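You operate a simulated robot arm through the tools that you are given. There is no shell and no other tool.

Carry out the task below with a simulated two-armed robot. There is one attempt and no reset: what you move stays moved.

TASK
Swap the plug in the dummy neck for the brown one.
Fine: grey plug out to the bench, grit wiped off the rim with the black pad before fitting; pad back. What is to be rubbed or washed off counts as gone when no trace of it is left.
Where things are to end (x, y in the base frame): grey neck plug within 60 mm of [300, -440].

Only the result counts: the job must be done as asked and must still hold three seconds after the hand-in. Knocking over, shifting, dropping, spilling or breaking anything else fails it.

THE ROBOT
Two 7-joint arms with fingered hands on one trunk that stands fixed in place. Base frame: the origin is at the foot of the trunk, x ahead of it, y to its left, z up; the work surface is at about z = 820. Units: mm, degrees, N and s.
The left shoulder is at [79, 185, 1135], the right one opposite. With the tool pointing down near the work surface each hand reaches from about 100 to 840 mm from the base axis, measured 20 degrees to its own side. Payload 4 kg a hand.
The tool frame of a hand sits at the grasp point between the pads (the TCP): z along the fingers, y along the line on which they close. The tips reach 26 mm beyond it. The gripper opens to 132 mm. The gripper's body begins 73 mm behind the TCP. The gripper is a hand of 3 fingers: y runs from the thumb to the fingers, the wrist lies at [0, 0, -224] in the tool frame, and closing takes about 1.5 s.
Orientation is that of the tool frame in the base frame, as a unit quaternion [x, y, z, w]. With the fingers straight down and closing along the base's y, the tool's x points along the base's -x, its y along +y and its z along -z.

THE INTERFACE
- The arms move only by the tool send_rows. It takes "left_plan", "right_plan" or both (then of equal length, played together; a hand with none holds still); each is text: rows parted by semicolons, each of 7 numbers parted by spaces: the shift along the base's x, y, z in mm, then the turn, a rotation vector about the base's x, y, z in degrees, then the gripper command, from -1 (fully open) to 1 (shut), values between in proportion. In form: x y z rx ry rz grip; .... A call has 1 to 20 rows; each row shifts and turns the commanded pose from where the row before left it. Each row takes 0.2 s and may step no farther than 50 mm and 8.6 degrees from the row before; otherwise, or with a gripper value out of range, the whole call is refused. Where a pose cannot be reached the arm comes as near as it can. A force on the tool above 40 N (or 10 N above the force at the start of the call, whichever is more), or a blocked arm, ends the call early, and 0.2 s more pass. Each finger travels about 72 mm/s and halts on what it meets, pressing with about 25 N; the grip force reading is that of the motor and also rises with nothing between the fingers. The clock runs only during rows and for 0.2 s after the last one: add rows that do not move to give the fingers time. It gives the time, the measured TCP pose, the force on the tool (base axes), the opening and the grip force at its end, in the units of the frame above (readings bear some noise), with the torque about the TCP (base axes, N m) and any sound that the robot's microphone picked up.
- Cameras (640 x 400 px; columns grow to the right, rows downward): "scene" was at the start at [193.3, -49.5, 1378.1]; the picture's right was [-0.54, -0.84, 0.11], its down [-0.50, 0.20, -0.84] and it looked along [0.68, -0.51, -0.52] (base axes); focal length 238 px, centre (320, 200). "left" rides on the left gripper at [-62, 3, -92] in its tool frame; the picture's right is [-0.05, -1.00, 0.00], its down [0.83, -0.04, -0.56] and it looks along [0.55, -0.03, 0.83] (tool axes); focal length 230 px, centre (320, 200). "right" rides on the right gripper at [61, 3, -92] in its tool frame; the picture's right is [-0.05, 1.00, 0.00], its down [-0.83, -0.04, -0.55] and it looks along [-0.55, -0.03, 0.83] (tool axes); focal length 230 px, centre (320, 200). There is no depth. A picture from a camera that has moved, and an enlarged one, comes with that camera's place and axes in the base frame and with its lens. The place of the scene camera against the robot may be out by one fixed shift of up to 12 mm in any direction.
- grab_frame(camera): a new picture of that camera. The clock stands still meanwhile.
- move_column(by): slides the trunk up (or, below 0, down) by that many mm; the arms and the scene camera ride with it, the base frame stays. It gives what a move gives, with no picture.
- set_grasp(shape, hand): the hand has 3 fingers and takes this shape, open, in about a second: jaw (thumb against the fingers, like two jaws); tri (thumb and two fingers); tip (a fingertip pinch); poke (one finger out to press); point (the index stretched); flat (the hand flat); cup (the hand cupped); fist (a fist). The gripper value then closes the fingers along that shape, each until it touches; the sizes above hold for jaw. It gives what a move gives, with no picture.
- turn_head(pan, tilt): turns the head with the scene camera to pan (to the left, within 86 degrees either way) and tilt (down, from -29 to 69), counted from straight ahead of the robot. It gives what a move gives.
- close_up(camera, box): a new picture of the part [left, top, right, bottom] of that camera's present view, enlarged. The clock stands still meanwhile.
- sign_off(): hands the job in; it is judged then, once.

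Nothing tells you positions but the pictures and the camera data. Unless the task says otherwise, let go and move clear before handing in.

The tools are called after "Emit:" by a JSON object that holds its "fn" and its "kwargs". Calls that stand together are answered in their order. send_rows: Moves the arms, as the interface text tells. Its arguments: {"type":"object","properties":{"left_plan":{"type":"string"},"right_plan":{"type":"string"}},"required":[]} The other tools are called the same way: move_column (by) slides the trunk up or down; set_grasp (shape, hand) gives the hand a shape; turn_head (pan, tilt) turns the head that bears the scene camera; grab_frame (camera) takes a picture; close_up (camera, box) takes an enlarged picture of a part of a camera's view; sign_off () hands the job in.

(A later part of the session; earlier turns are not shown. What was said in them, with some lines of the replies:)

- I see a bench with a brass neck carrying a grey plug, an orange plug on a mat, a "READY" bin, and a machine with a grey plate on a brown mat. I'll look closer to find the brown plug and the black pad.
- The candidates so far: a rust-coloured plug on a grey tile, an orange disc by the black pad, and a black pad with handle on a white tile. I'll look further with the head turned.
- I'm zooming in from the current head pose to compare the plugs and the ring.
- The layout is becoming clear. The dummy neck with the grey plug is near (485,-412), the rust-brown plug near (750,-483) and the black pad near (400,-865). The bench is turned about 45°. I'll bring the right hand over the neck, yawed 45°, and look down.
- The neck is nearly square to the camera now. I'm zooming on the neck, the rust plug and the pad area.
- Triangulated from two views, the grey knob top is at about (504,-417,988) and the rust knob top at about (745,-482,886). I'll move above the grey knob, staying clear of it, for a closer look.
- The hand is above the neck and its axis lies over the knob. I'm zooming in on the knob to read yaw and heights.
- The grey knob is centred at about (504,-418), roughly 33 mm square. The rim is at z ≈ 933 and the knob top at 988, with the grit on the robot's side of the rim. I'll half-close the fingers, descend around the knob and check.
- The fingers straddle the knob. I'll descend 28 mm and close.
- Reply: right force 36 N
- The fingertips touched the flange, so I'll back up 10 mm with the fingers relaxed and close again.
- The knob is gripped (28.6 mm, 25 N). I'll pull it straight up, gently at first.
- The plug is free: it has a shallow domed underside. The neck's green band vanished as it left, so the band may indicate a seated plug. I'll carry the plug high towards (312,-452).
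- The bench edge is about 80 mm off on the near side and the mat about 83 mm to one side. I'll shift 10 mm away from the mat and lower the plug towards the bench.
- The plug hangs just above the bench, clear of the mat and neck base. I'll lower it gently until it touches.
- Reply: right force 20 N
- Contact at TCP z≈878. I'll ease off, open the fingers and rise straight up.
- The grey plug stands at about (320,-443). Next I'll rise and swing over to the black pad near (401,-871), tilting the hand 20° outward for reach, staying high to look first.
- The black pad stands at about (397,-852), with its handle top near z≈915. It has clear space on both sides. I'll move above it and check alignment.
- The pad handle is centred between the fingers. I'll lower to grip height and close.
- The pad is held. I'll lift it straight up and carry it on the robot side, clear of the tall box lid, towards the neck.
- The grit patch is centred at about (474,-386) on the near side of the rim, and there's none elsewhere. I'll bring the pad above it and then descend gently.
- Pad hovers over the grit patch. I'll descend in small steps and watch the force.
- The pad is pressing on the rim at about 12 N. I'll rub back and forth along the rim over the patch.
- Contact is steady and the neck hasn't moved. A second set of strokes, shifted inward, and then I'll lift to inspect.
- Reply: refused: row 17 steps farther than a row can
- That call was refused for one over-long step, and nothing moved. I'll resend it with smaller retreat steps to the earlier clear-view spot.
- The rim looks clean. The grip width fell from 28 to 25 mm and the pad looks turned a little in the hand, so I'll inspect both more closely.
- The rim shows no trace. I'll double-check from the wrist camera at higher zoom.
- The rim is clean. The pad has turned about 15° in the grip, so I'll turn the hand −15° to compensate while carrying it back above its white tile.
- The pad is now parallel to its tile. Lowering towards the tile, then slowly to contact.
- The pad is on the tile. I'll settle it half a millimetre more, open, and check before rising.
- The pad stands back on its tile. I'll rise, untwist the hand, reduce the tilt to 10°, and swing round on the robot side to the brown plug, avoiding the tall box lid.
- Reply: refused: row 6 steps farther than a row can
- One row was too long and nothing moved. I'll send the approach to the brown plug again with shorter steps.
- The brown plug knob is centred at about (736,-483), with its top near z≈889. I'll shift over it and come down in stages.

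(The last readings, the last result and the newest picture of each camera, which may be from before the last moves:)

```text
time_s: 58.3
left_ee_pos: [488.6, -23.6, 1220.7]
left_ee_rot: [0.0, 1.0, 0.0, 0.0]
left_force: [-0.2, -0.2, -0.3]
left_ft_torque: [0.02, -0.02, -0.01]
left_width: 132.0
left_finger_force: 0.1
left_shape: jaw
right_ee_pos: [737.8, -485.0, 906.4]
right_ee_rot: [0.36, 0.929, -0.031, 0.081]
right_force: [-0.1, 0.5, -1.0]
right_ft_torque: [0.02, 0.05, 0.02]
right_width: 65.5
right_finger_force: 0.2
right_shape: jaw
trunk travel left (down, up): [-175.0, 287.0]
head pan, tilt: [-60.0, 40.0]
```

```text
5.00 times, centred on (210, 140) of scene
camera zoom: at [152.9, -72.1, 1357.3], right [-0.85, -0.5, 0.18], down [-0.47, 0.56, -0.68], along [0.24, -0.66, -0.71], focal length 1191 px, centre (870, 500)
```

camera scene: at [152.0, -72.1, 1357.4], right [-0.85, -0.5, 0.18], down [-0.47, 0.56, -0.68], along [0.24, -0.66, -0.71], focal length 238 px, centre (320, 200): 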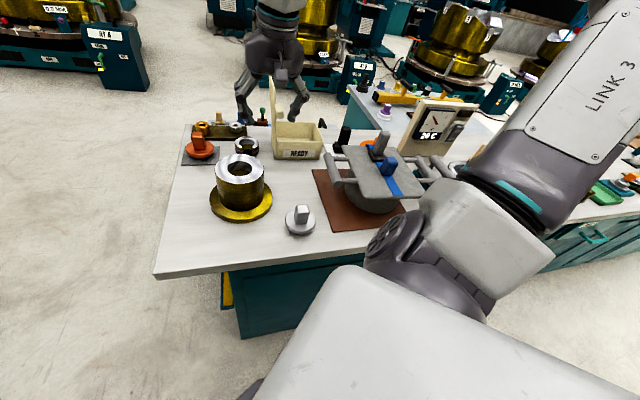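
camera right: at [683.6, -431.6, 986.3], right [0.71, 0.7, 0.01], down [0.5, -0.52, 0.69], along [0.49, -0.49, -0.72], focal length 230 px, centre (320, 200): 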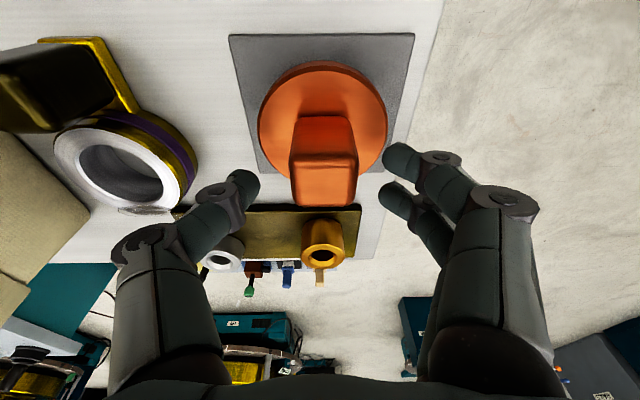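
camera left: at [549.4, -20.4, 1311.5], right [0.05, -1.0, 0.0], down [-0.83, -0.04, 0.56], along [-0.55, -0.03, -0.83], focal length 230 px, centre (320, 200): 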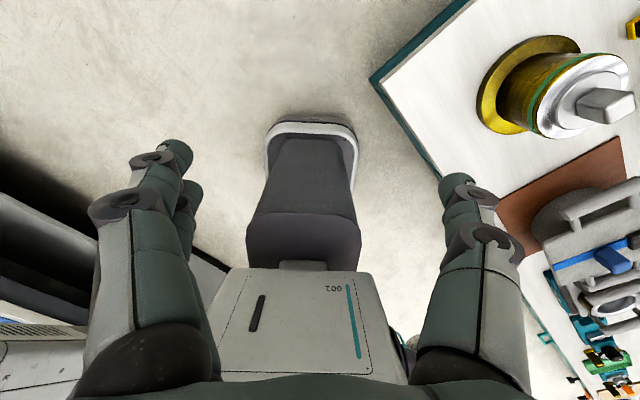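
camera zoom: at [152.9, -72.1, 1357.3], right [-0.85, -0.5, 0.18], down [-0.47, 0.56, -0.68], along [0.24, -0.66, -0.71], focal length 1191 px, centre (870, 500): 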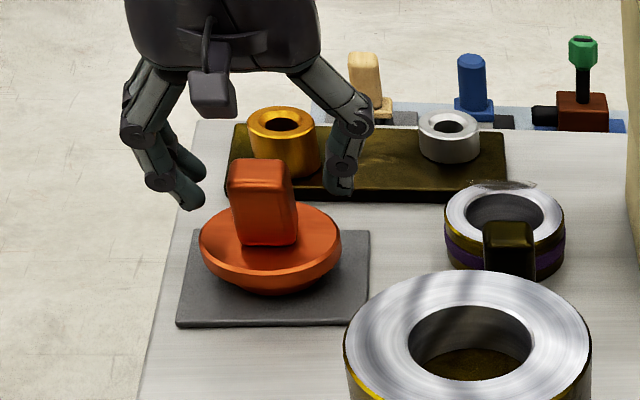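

Emit:
{"fn": "send_rows", "kwargs": {"right_plan": "2 0 -10 0 0 0 0;0 0 -8 0 0 0 0;0 0 -5 0 0 0 0;0 0 0 0 0 0 0.3;0 0 0 0 0 0 0.3"}}

Emit:
{"fn": "grab_frame", "kwargs": {"camera": "right"}}

Emit:
{"fn": "close_up", "kwargs": {"camera": "scene", "box": [160, 100, 260, 180]}}

```text
time_s: 59.5
left_ee_pos: [487.4, -22.4, 1220.3]
left_ee_rot: [0.0, 1.0, 0.0, 0.0]
left_force: [-0.3, 0.9, 0.2]
left_ft_torque: [0.02, -0.01, 0.0]
left_width: 132.0
left_finger_force: 0.1
left_shape: jaw
right_ee_pos: [738.8, -485.4, 883.8]
right_ee_rot: [0.362, 0.928, -0.032, 0.08]
right_force: [1.3, 1.2, 1.8]
right_ft_torque: [0.12, -0.09, 0.0]
right_width: 47.5
right_finger_force: 0.1
right_shape: jaw
trunk travel left (down, up): [-175.0, 287.0]
head pan, tilt: [-60.0, 40.0]
```

```text
taken
camera right: at [686.1, -431.1, 964.0], right [0.71, 0.7, 0.01], down [0.5, -0.52, 0.69], along [0.49, -0.49, -0.72], focal length 230 px, centre (320, 200)
```

right: 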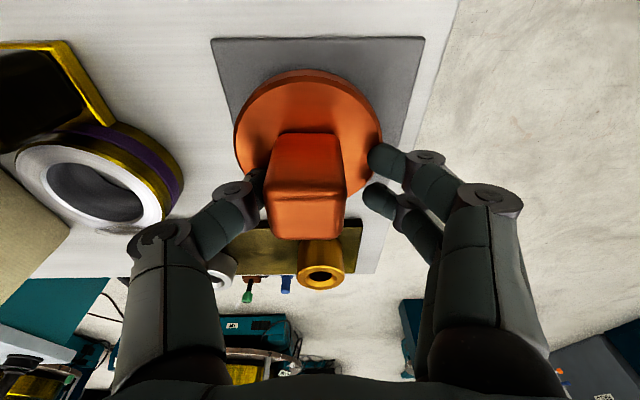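

```text
5.00 times, centred on (210, 140) of scene
camera zoom: at [152.9, -72.0, 1357.3], right [-0.85, -0.5, 0.18], down [-0.47, 0.56, -0.68], along [0.24, -0.66, -0.71], focal length 1191 px, centre (870, 500)
```

zoom: 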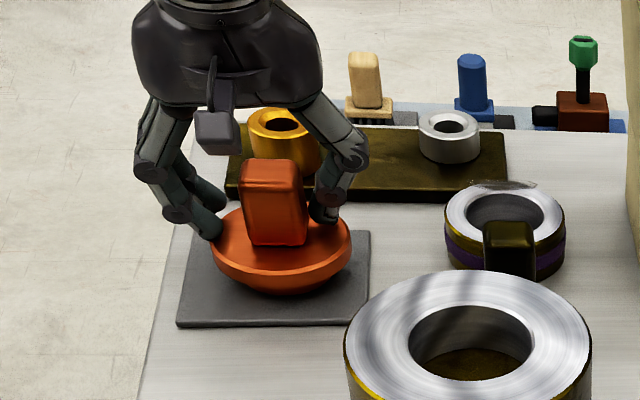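

The plug slid a few millimetres towards the thumb, probably brushed by a fingertip on the flange. I'll rise 4 mm, re-centre on it and close.

Emit:
{"fn": "send_rows", "kwargs": {"right_plan": "0 0 4 0 0 0 0.2;-3.5 -3.7 0 0 0 0 0.2;0 0 0 0 0 0 0.2;0 0 0 0 0 0 0.4;0 0 0 0 0 0 0.4"}}

Emit:
{"fn": "grab_frame", "kwargs": {"camera": "right"}}

Emit:
{"fn": "close_up", "kwargs": {"camera": "scene", "box": [160, 100, 260, 180]}}

```text
time_s: 60.7
left_ee_pos: [489.6, -23.6, 1220.6]
left_ee_rot: [0.001, 1.0, 0.001, 0.001]
left_force: [-0.5, -0.5, -1.1]
left_ft_torque: [0.01, 0.01, -0.05]
left_width: 131.9
left_finger_force: 0.0
left_shape: jaw
right_ee_pos: [736.6, -489.4, 888.6]
right_ee_rot: [0.361, 0.929, -0.031, 0.08]
right_force: [0.6, -0.7, 0.4]
right_ft_torque: [0.02, -0.02, 0.02]
right_width: 40.2
right_finger_force: 0.1
right_shape: jaw
trunk travel left (down, up): [-175.0, 287.0]
head pan, tilt: [-60.0, 40.0]
```

```text
taken
camera right: at [682.6, -435.2, 967.4], right [0.71, 0.7, 0.01], down [0.5, -0.52, 0.69], along [0.49, -0.49, -0.72], focal length 230 px, centre (320, 200)
```

right: 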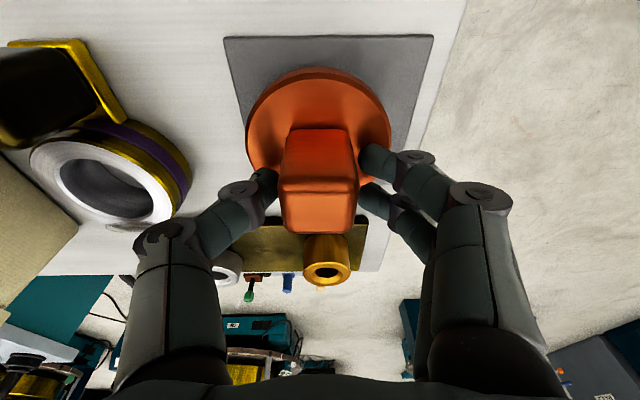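

```text
5.00 times, centred on (210, 140) of scene
camera zoom: at [153.0, -72.2, 1357.2], right [-0.85, -0.5, 0.18], down [-0.47, 0.56, -0.68], along [0.24, -0.66, -0.71], focal length 1191 px, centre (870, 500)
```

zoom: 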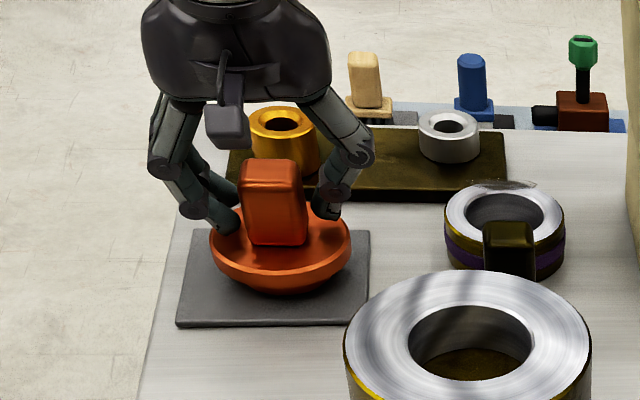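

Centred now. Closing on the knob at this height.

Emit:
{"fn": "send_rows", "kwargs": {"right_plan": "0 0 -1 0 0 0 1;0 0 0 0 0 0 1;0 0 0 0 0 0 1;0 0 0 0 0 0 1;0 0 0 0 0 0 1"}}

Emit:
{"fn": "grab_frame", "kwargs": {"camera": "right"}}

Emit:
{"fn": "close_up", "kwargs": {"camera": "scene", "box": [160, 100, 260, 180]}}

```text
time_s: 61.9
left_ee_pos: [488.8, -24.4, 1220.3]
left_ee_rot: [0.001, 1.0, 0.0, 0.0]
left_force: [-0.2, 0.0, -0.4]
left_ft_torque: [-0.02, 0.01, -0.01]
left_width: 131.9
left_finger_force: 0.1
left_shape: jaw
right_ee_pos: [736.2, -488.2, 887.0]
right_ee_rot: [0.361, 0.928, -0.032, 0.081]
right_force: [1.0, -0.2, 1.0]
right_ft_torque: [0.05, 0.0, -0.04]
right_width: 28.3
right_finger_force: 24.4
right_shape: jaw
trunk travel left (down, up): [-175.0, 287.0]
head pan, tilt: [-60.0, 40.0]
```

```text
taken
camera right: at [682.7, -435.2, 966.6], right [0.71, 0.7, 0.01], down [0.5, -0.52, 0.69], along [0.49, -0.49, -0.72], focal length 230 px, centre (320, 200)
```

right: 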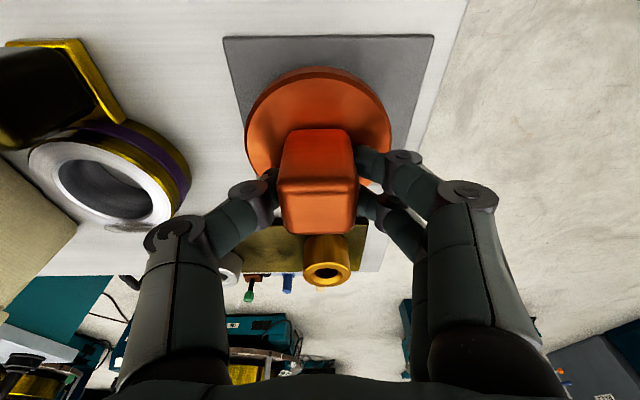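

```text
5.00 times, centred on (210, 140) of scene
camera zoom: at [153.0, -72.2, 1357.2], right [-0.85, -0.5, 0.18], down [-0.47, 0.56, -0.68], along [0.24, -0.66, -0.71], focal length 1191 px, centre (870, 500)
```

zoom: 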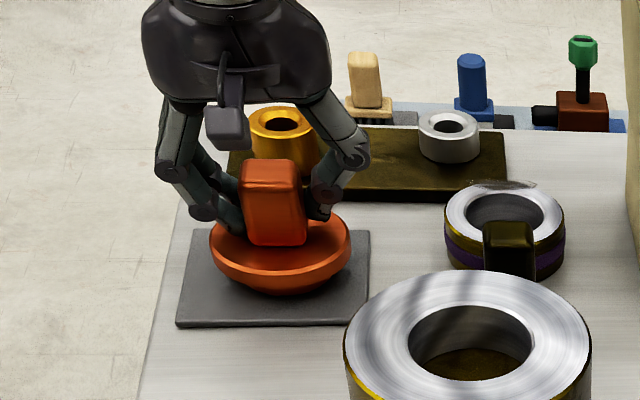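

The brown plug is gripped (28.3 mm). I'll lift it straight up and carry it over to the neck.

Emit:
{"fn": "send_rows", "kwargs": {"right_plan": "0 0 5 0 0 0 1;0 0 15 0 0 0 1;0 0 30 0 0 0 1;0 0 40 0 0 0 1;0 0 40 0 0 0 1;0 0 40 0 0 0 1;0 0 20 0 0 0 1;-35 10 0 0 0 0 1;-35 10 0 0 0 0 1;-35 10 0 0 0 0 1;-35 10 0 0 0 0 1;-30 10 0 0 0 0 1;-30 9 0 0 0 0 1;-20 7 0 0 0 0 1;-11 3 0 0 0 0 1;0 0 -25 0 0 0 1;0 0 0 0 0 0 1"}}

Emit:
{"fn": "grab_frame", "kwargs": {"camera": "right"}}

Emit:
{"fn": "close_up", "kwargs": {"camera": "scene", "box": [180, 80, 300, 220]}}

```text
time_s: 65.5
left_ee_pos: [488.7, -23.7, 1219.8]
left_ee_rot: [0.0, 1.0, 0.0, -0.001]
left_force: [-0.2, 0.1, 0.1]
left_ft_torque: [-0.05, 0.03, 0.02]
left_width: 132.0
left_finger_force: 0.1
left_shape: jaw
right_ee_pos: [504.0, -420.4, 1051.1]
right_ee_rot: [0.361, 0.929, -0.031, 0.08]
right_force: [1.0, 0.1, -3.4]
right_ft_torque: [-0.01, 0.0, 0.02]
right_width: 28.1
right_finger_force: 25.1
right_shape: jaw
trunk travel left (down, up): [-175.0, 287.0]
head pan, tilt: [-60.0, 40.0]
```

```text
taken
camera right: at [451.2, -366.7, 1131.8], right [0.71, 0.7, 0.01], down [0.5, -0.52, 0.69], along [0.49, -0.49, -0.72], focal length 230 px, centre (320, 200)
```

right: 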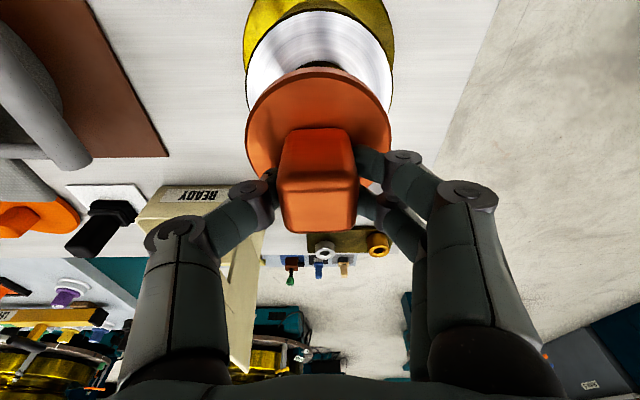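

```text
2.86 times, centred on (240, 150) of scene
camera zoom: at [152.7, -72.2, 1357.3], right [-0.85, -0.5, 0.18], down [-0.47, 0.56, -0.68], along [0.24, -0.66, -0.71], focal length 680 px, centre (549, 343)
```

zoom: 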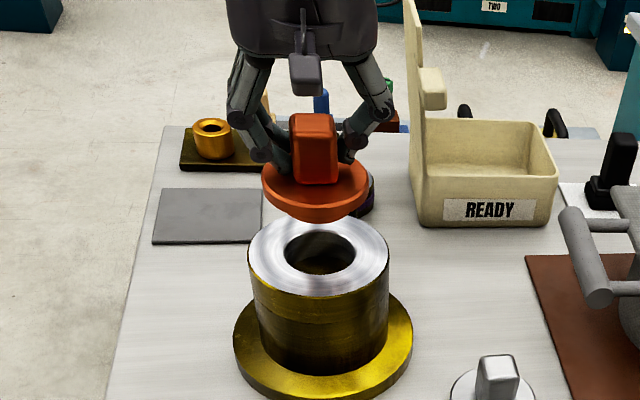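

Good: the plug is level and laterally aligned. I'll lower to just above the rim and check the fore-aft alignment.

Emit:
{"fn": "send_rows", "kwargs": {"right_plan": "0 0 -15 0 0 0 1;0 0 -15 0 0 0 1;0 0 -13 0 0 0 1;0 0 0 0 0 0 1"}}

Emit:
{"fn": "grab_frame", "kwargs": {"camera": "right"}}

Emit:
{"fn": "close_up", "kwargs": {"camera": "scene", "box": [200, 120, 280, 200]}}

```text
time_s: 66.5
left_ee_pos: [487.5, -23.1, 1220.2]
left_ee_rot: [0.001, 1.0, 0.0, 0.0]
left_force: [0.0, 0.4, 0.0]
left_ft_torque: [0.01, -0.01, 0.03]
left_width: 131.9
left_finger_force: 0.1
left_shape: jaw
right_ee_pos: [504.9, -419.9, 1009.0]
right_ee_rot: [0.361, 0.928, -0.032, 0.081]
right_force: [0.4, 0.0, -2.9]
right_ft_torque: [-0.01, -0.02, -0.03]
right_width: 28.0
right_finger_force: 25.1
right_shape: jaw
trunk travel left (down, up): [-175.0, 287.0]
head pan, tilt: [-60.0, 40.0]
```

```text
taken
camera right: at [451.3, -366.8, 1088.5], right [0.71, 0.7, 0.01], down [0.5, -0.52, 0.69], along [0.49, -0.49, -0.72], focal length 230 px, centre (320, 200)
```

right: 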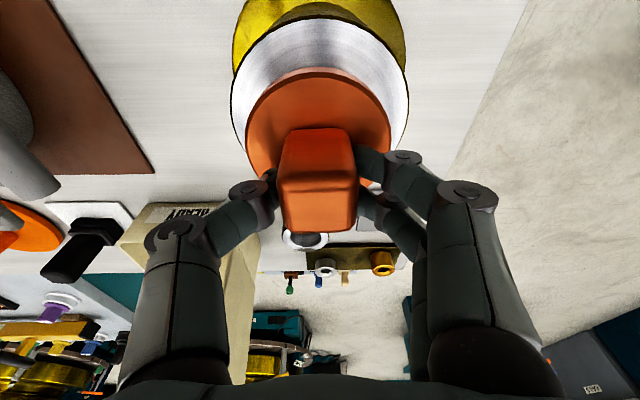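

```text
5.00 times, centred on (240, 160) of scene
camera zoom: at [153.0, -72.4, 1357.2], right [-0.85, -0.5, 0.18], down [-0.47, 0.56, -0.68], along [0.24, -0.66, -0.71], focal length 1191 px, centre (720, 400)
```

zoom: 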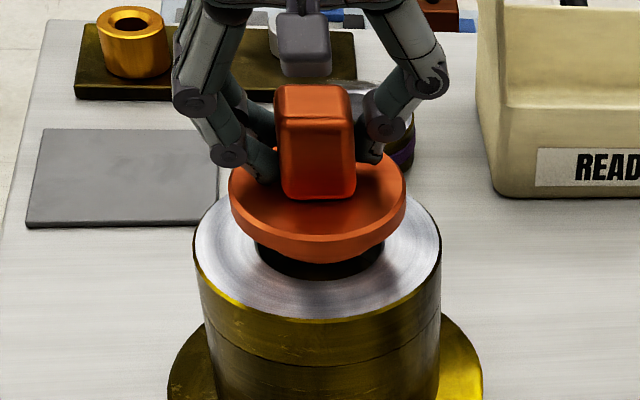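

Alignment is within about 2 mm. Lowering into the hole in small steps.

Emit:
{"fn": "send_rows", "kwargs": {"right_plan": "1 -1 -3 0 0 0 1;0 0 -3 0 0 0 1;0 0 -3 0 0 0 1;0 0 -3 0 0 0 1;0 0 0 0 0 0 1"}}

Emit:
{"fn": "close_up", "kwargs": {"camera": "scene", "box": [200, 120, 280, 200]}}

```text
time_s: 67.7
left_ee_pos: [488.6, -22.7, 1220.2]
left_ee_rot: [0.001, 1.0, 0.0, -0.001]
left_force: [-0.2, -0.3, 1.2]
left_ft_torque: [0.01, -0.05, 0.01]
left_width: 131.7
left_finger_force: 0.0
left_shape: jaw
right_ee_pos: [506.5, -421.4, 996.6]
right_ee_rot: [0.362, 0.928, -0.031, 0.08]
right_force: [0.6, -0.8, -2.7]
right_ft_torque: [0.0, 0.01, 0.01]
right_width: 27.7
right_finger_force: 24.9
right_shape: jaw
trunk travel left (down, up): [-175.0, 287.0]
head pan, tilt: [-60.0, 40.0]
```

```text
5.00 times, centred on (240, 160) of scene
camera zoom: at [153.0, -72.4, 1357.2], right [-0.85, -0.5, 0.18], down [-0.47, 0.56, -0.68], along [0.24, -0.66, -0.71], focal length 1191 px, centre (720, 400)
```

zoom: 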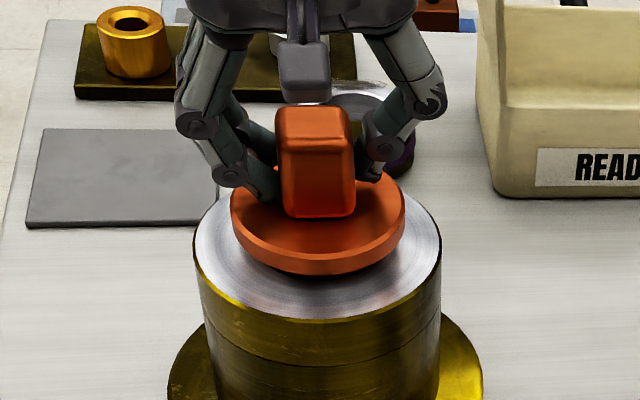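

Emit:
{"fn": "send_rows", "kwargs": {"right_plan": "0 0 -2 0 0 0 1;0 0 -2 0 0 0 1;0 0 -2 0 0 0 1;0 0 0 0 0 0 1"}}

Emit:
{"fn": "close_up", "kwargs": {"camera": "scene", "box": [200, 120, 280, 200]}}

```text
time_s: 68.7
left_ee_pos: [489.5, -23.5, 1220.5]
left_ee_rot: [0.0, 1.0, 0.0, 0.0]
left_force: [-0.4, -1.0, 0.1]
left_ft_torque: [0.04, 0.04, 0.02]
left_width: 131.7
left_finger_force: 0.0
left_shape: jaw
right_ee_pos: [505.4, -421.0, 991.4]
right_ee_rot: [0.361, 0.929, -0.031, 0.08]
right_force: [0.4, 0.0, -3.1]
right_ft_torque: [-0.03, -0.01, -0.02]
right_width: 27.8
right_finger_force: 23.8
right_shape: jaw
trunk travel left (down, up): [-175.0, 287.0]
head pan, tilt: [-60.0, 40.0]
```

```text
5.00 times, centred on (240, 160) of scene
camera zoom: at [153.1, -72.4, 1357.2], right [-0.85, -0.5, 0.18], down [-0.47, 0.56, -0.68], along [0.24, -0.66, -0.71], focal length 1191 px, centre (720, 400)
```

zoom: 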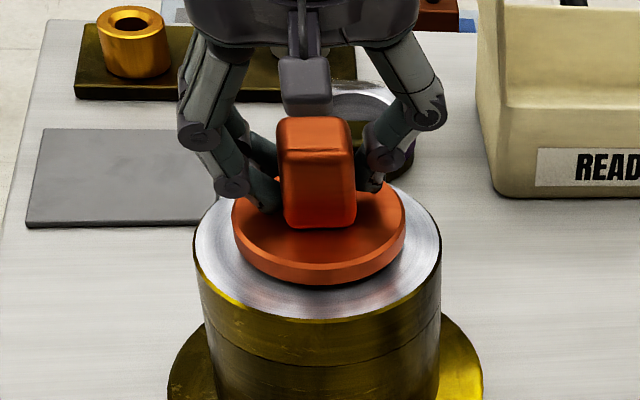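

Emit:
{"fn": "send_rows", "kwargs": {"right_plan": "0 0 -1.5 0 0 0 1;0 0 -1.5 0 0 0 1;0 0 -1 0 0 0 1;0 0 0 0 0 0 1"}}

Emit:
{"fn": "close_up", "kwargs": {"camera": "scene", "box": [200, 120, 280, 200]}}

```text
time_s: 69.7
left_ee_pos: [488.3, -24.3, 1220.6]
left_ee_rot: [0.001, 1.0, 0.0, 0.0]
left_force: [-0.1, 1.0, -0.1]
left_ft_torque: [0.05, -0.03, -0.02]
left_width: 132.0
left_finger_force: 0.2
left_shape: jaw
right_ee_pos: [506.2, -420.0, 987.0]
right_ee_rot: [0.361, 0.929, -0.031, 0.08]
right_force: [0.6, 0.1, -3.3]
right_ft_torque: [0.0, 0.01, 0.02]
right_width: 27.9
right_finger_force: 24.9
right_shape: jaw
trunk travel left (down, up): [-175.0, 287.0]
head pan, tilt: [-60.0, 40.0]
```

```text
5.00 times, centred on (240, 160) of scene
camera zoom: at [153.1, -72.4, 1357.2], right [-0.85, -0.5, 0.18], down [-0.47, 0.56, -0.68], along [0.24, -0.66, -0.71], focal length 1191 px, centre (720, 400)
```

zoom: 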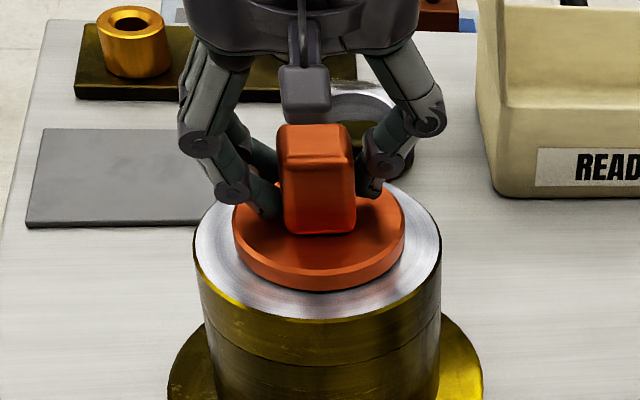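

Emit:
{"fn": "send_rows", "kwargs": {"right_plan": "0 0 -1 0 0 0 1;0 0 -1 0 0 0 1;0 0 -1 0 0 0 1;0 0 0 0 0 0 1"}}

Emit:
{"fn": "close_up", "kwargs": {"camera": "scene", "box": [200, 120, 280, 200]}}

```text
time_s: 70.7
left_ee_pos: [488.8, -24.1, 1219.5]
left_ee_rot: [-0.001, 1.0, 0.001, 0.0]
left_force: [0.5, 0.0, -0.4]
left_ft_torque: [0.04, -0.01, -0.01]
left_width: 131.9
left_finger_force: 0.1
left_shape: jaw
right_ee_pos: [505.5, -421.7, 983.7]
right_ee_rot: [0.361, 0.928, -0.032, 0.081]
right_force: [-0.2, -0.8, 4.6]
right_ft_torque: [-0.07, -0.02, 0.0]
right_width: 27.8
right_finger_force: 25.6
right_shape: jaw
trunk travel left (down, up): [-175.0, 287.0]
head pan, tilt: [-60.0, 40.0]
```

```text
5.00 times, centred on (240, 160) of scene
camera zoom: at [152.5, -72.1, 1357.4], right [-0.85, -0.5, 0.18], down [-0.47, 0.56, -0.68], along [0.24, -0.66, -0.71], focal length 1191 px, centre (720, 400)
```

zoom: 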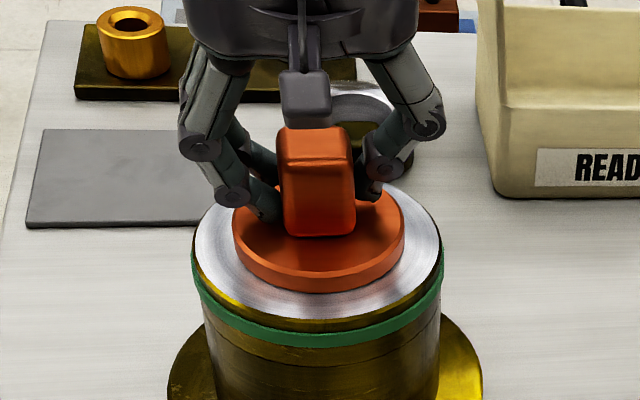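

Contact is felt and the green band has come back, so the plug is seated. I'll press half a millimetre more, release and check.

Emit:
{"fn": "send_rows", "kwargs": {"right_plan": "0 0 -0.7 0 0 0 1;0 0 0 0 0 0 1;0 0 0 0 0 0 0.5;0 0 0.5 0 0 0 0.3;0 0 1 0 0 0 0.1;0 0 0 0 0 0 0;0 0 0 0 0 0 0"}}

Emit:
{"fn": "grab_frame", "kwargs": {"camera": "right"}}

Emit:
{"fn": "close_up", "kwargs": {"camera": "scene", "box": [200, 120, 280, 200]}}

```text
time_s: 72.3
left_ee_pos: [489.0, -23.3, 1220.6]
left_ee_rot: [0.0, 1.0, 0.0, 0.0]
left_force: [-0.4, -0.3, -1.1]
left_ft_torque: [0.01, 0.0, 0.0]
left_width: 131.5
left_finger_force: 0.0
left_shape: jaw
right_ee_pos: [506.4, -420.1, 985.2]
right_ee_rot: [0.361, 0.928, -0.031, 0.081]
right_force: [-0.6, 0.0, 0.2]
right_ft_torque: [0.01, 0.01, -0.01]
right_width: 65.3
right_finger_force: 0.0
right_shape: jaw
trunk travel left (down, up): [-175.0, 287.0]
head pan, tilt: [-60.0, 40.0]
```

```text
taken
camera right: at [452.5, -366.9, 1064.6], right [0.71, 0.7, 0.01], down [0.5, -0.52, 0.69], along [0.49, -0.49, -0.72], focal length 230 px, centre (320, 200)
```

right: 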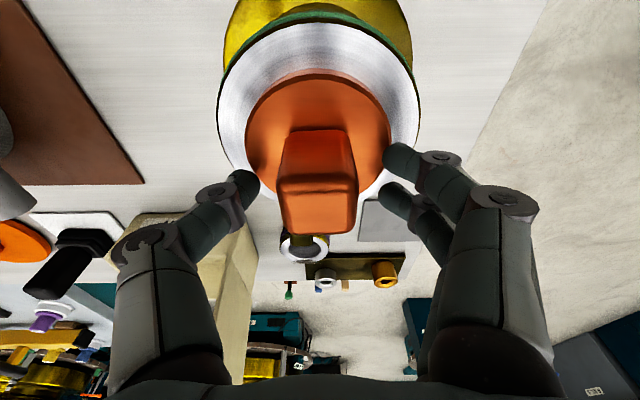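

```text
5.00 times, centred on (240, 160) of scene
camera zoom: at [152.8, -72.1, 1357.2], right [-0.85, -0.5, 0.18], down [-0.47, 0.56, -0.68], along [0.24, -0.66, -0.71], focal length 1191 px, centre (720, 400)
```

zoom: 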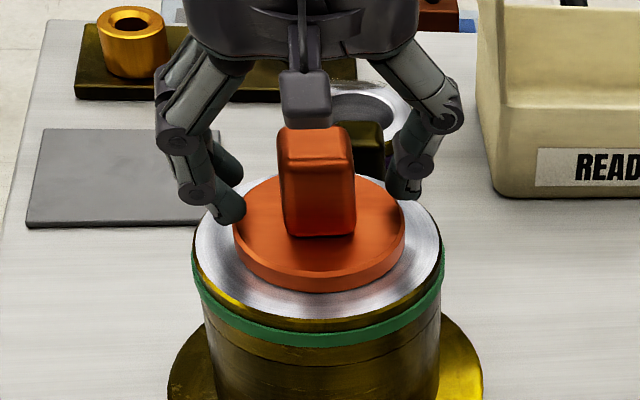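

Released cleanly; the green band holds. I'll rise straight up, move clear and take a last look at everything.

Emit:
{"fn": "send_rows", "kwargs": {"right_plan": "0 0 20 0 0 0 0;0 0 40 0 0 0 0;0 0 45 0 0 0 0;0 0 45 0 0 0 0;0 0 45 0 0 0 0;0 0 40 0 0 0 0;-35 -15 0 0 0 0 0;-40 -20 0 0 0 0 0;-40 -20 0 0 0 0 0;0 0 0 0 0 0 0"}}

Emit:
{"fn": "grab_frame", "kwargs": {"camera": "scene"}}

Emit:
{"fn": "grab_frame", "kwargs": {"camera": "right"}}

Emit:
{"fn": "close_up", "kwargs": {"camera": "scene", "box": [160, 100, 420, 260]}}

Emit:
{"fn": "close_up", "kwargs": {"camera": "scene", "box": [205, 130, 275, 200]}}

Emit:
{"fn": "close_up", "kwargs": {"camera": "scene", "box": [310, 110, 400, 190]}}

```text
time_s: 74.5
left_ee_pos: [489.2, -23.2, 1220.0]
left_ee_rot: [0.0, 1.0, 0.0, -0.001]
left_force: [-0.4, 0.4, -0.5]
left_ft_torque: [-0.01, 0.07, -0.02]
left_width: 132.0
left_finger_force: 0.1
left_shape: jaw
right_ee_pos: [392.9, -474.9, 1218.1]
right_ee_rot: [0.36, 0.929, -0.032, 0.079]
right_force: [-0.5, 0.2, -0.2]
right_ft_torque: [0.02, 0.01, 0.0]
right_width: 65.2
right_finger_force: 0.2
right_shape: jaw
trunk travel left (down, up): [-175.0, 287.0]
head pan, tilt: [-60.0, 40.0]
```

```text
taken
camera scene: at [154.0, -71.9, 1357.0], right [-0.85, -0.5, 0.18], down [-0.48, 0.56, -0.68], along [0.24, -0.66, -0.71], focal length 238 px, centre (320, 200)
```

scene: 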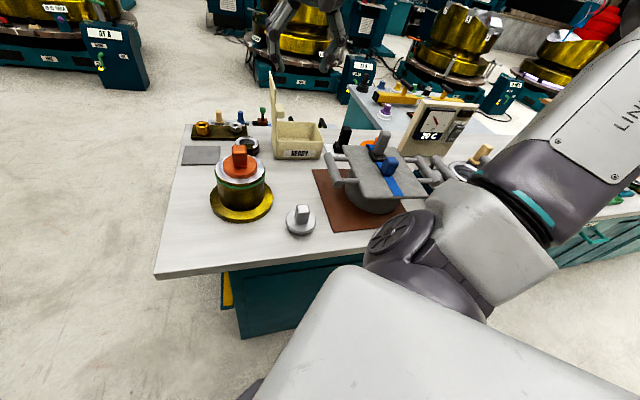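

```text
taken
camera right: at [339.1, -421.1, 1299.2], right [0.71, 0.7, 0.01], down [0.51, -0.52, 0.69], along [0.49, -0.49, -0.72], focal length 230 px, centre (320, 200)
```

right: 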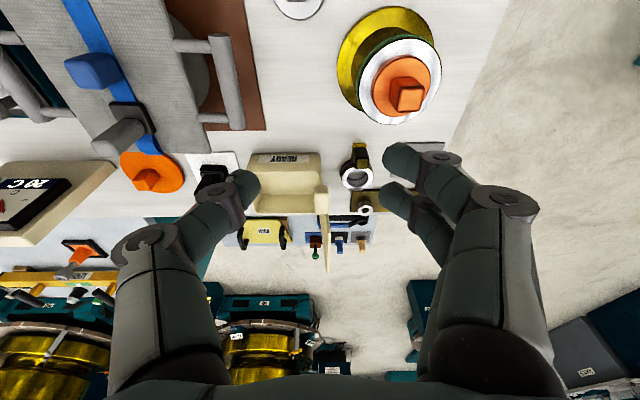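

```text
2.46 times, centred on (290, 180) of scene
camera zoom: at [154.0, -71.9, 1357.0], right [-0.85, -0.5, 0.18], down [-0.48, 0.56, -0.68], along [0.24, -0.66, -0.71], focal length 586 px, centre (394, 249)
```

zoom: 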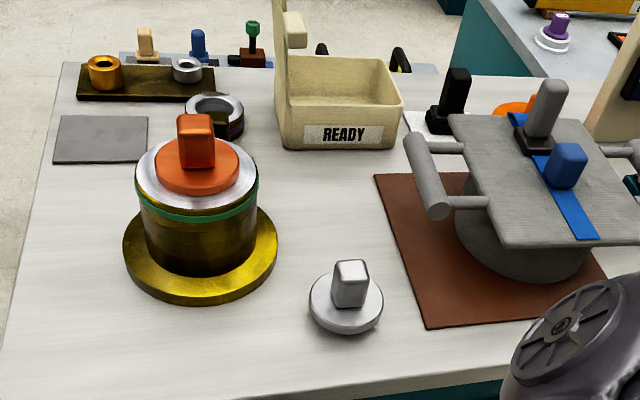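

```text
5.71 times, centred on (240, 165) of scene
camera zoom: at [154.0, -71.9, 1357.0], right [-0.85, -0.5, 0.18], down [-0.48, 0.56, -0.68], along [0.24, -0.66, -0.71], focal length 1361 px, centre (777, 400)
```

zoom: 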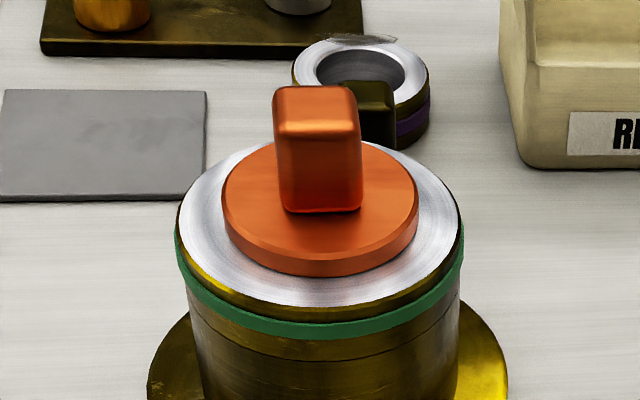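

```text
5.00 times, centred on (355, 150) of scene
camera zoom: at [154.0, -71.9, 1357.0], right [-0.85, -0.5, 0.18], down [-0.48, 0.56, -0.68], along [0.24, -0.66, -0.71], focal length 1191 px, centre (145, 450)
```

zoom: 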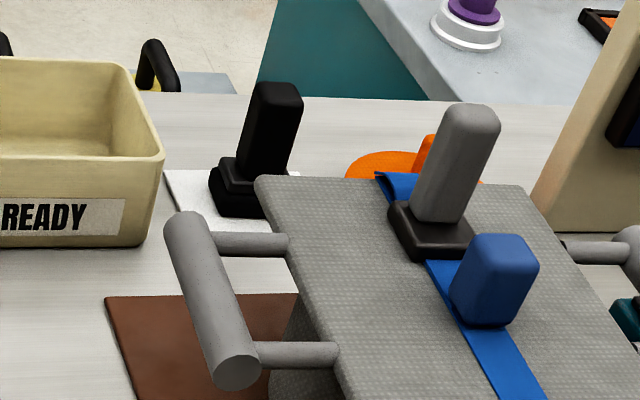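

Everything looks right. One last zoom on the rim and the grey plug before handing in.

Emit:
{"fn": "close_up", "kwargs": {"camera": "right", "box": [340, 10, 460, 140]}}

Emit:
{"fn": "close_up", "kwargs": {"camera": "right", "box": [170, 140, 330, 230]}}

```text
3.08 times, centred on (400, 75) of right
camera zoom: at [339.1, -421.1, 1299.2], right [0.71, 0.7, 0.01], down [0.51, -0.52, 0.69], along [0.49, -0.49, -0.72], focal length 708 px, centre (74, 585)
```

zoom: 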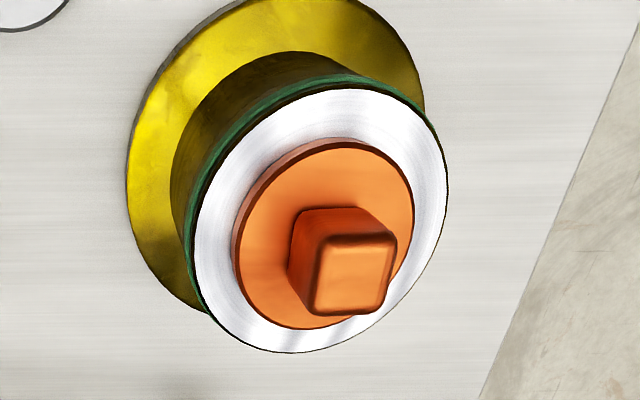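

```text
4.00 times, centred on (250, 185) of right
camera zoom: at [339.1, -421.1, 1299.2], right [0.71, 0.7, 0.01], down [0.51, -0.52, 0.69], along [0.49, -0.49, -0.72], focal length 920 px, centre (600, 260)
```

zoom: 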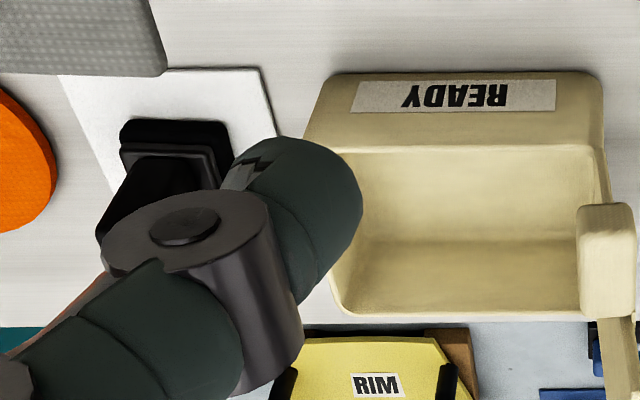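

The brown plug is seated in the neck with the green band showing, and the rim is clean. The pad is back on its tile, and the grey plug stands at about (320,-443). The hand is clear, so I'm handing in.

Emit:
{"fn": "sign_off", "kwargs": {}}

```text
The job is handed in.
```

The plugs are swapped and the job is handed in; I haven't seen a verdict on it.

- **Brown plug:** it is seated in the dummy neck. The neck's green band, which went out when I pulled the grey plug, came back on. I took the rust-orange plug on the grey tile to be the brown one, as no other loose plug looked brown.
- **Rim:** I wiped the grit off with the black pad before fitting. Close-ups from two cameras showed no trace left.
- **Black pad:** it is back upright on its white tile. It had turned about 15° in the grip while wiping, so I turned the hand to set it down parallel to the tile.
- **Grey plug:** it stands on the bench at about (320, -443), roughly 20 mm from the target.

While I was picking up the brown plug, a fingertip slid it a few millimetres on its tile before I had it gripped. I saw nothing else shifted or knocked, and both hands were empty and clear at hand-in.
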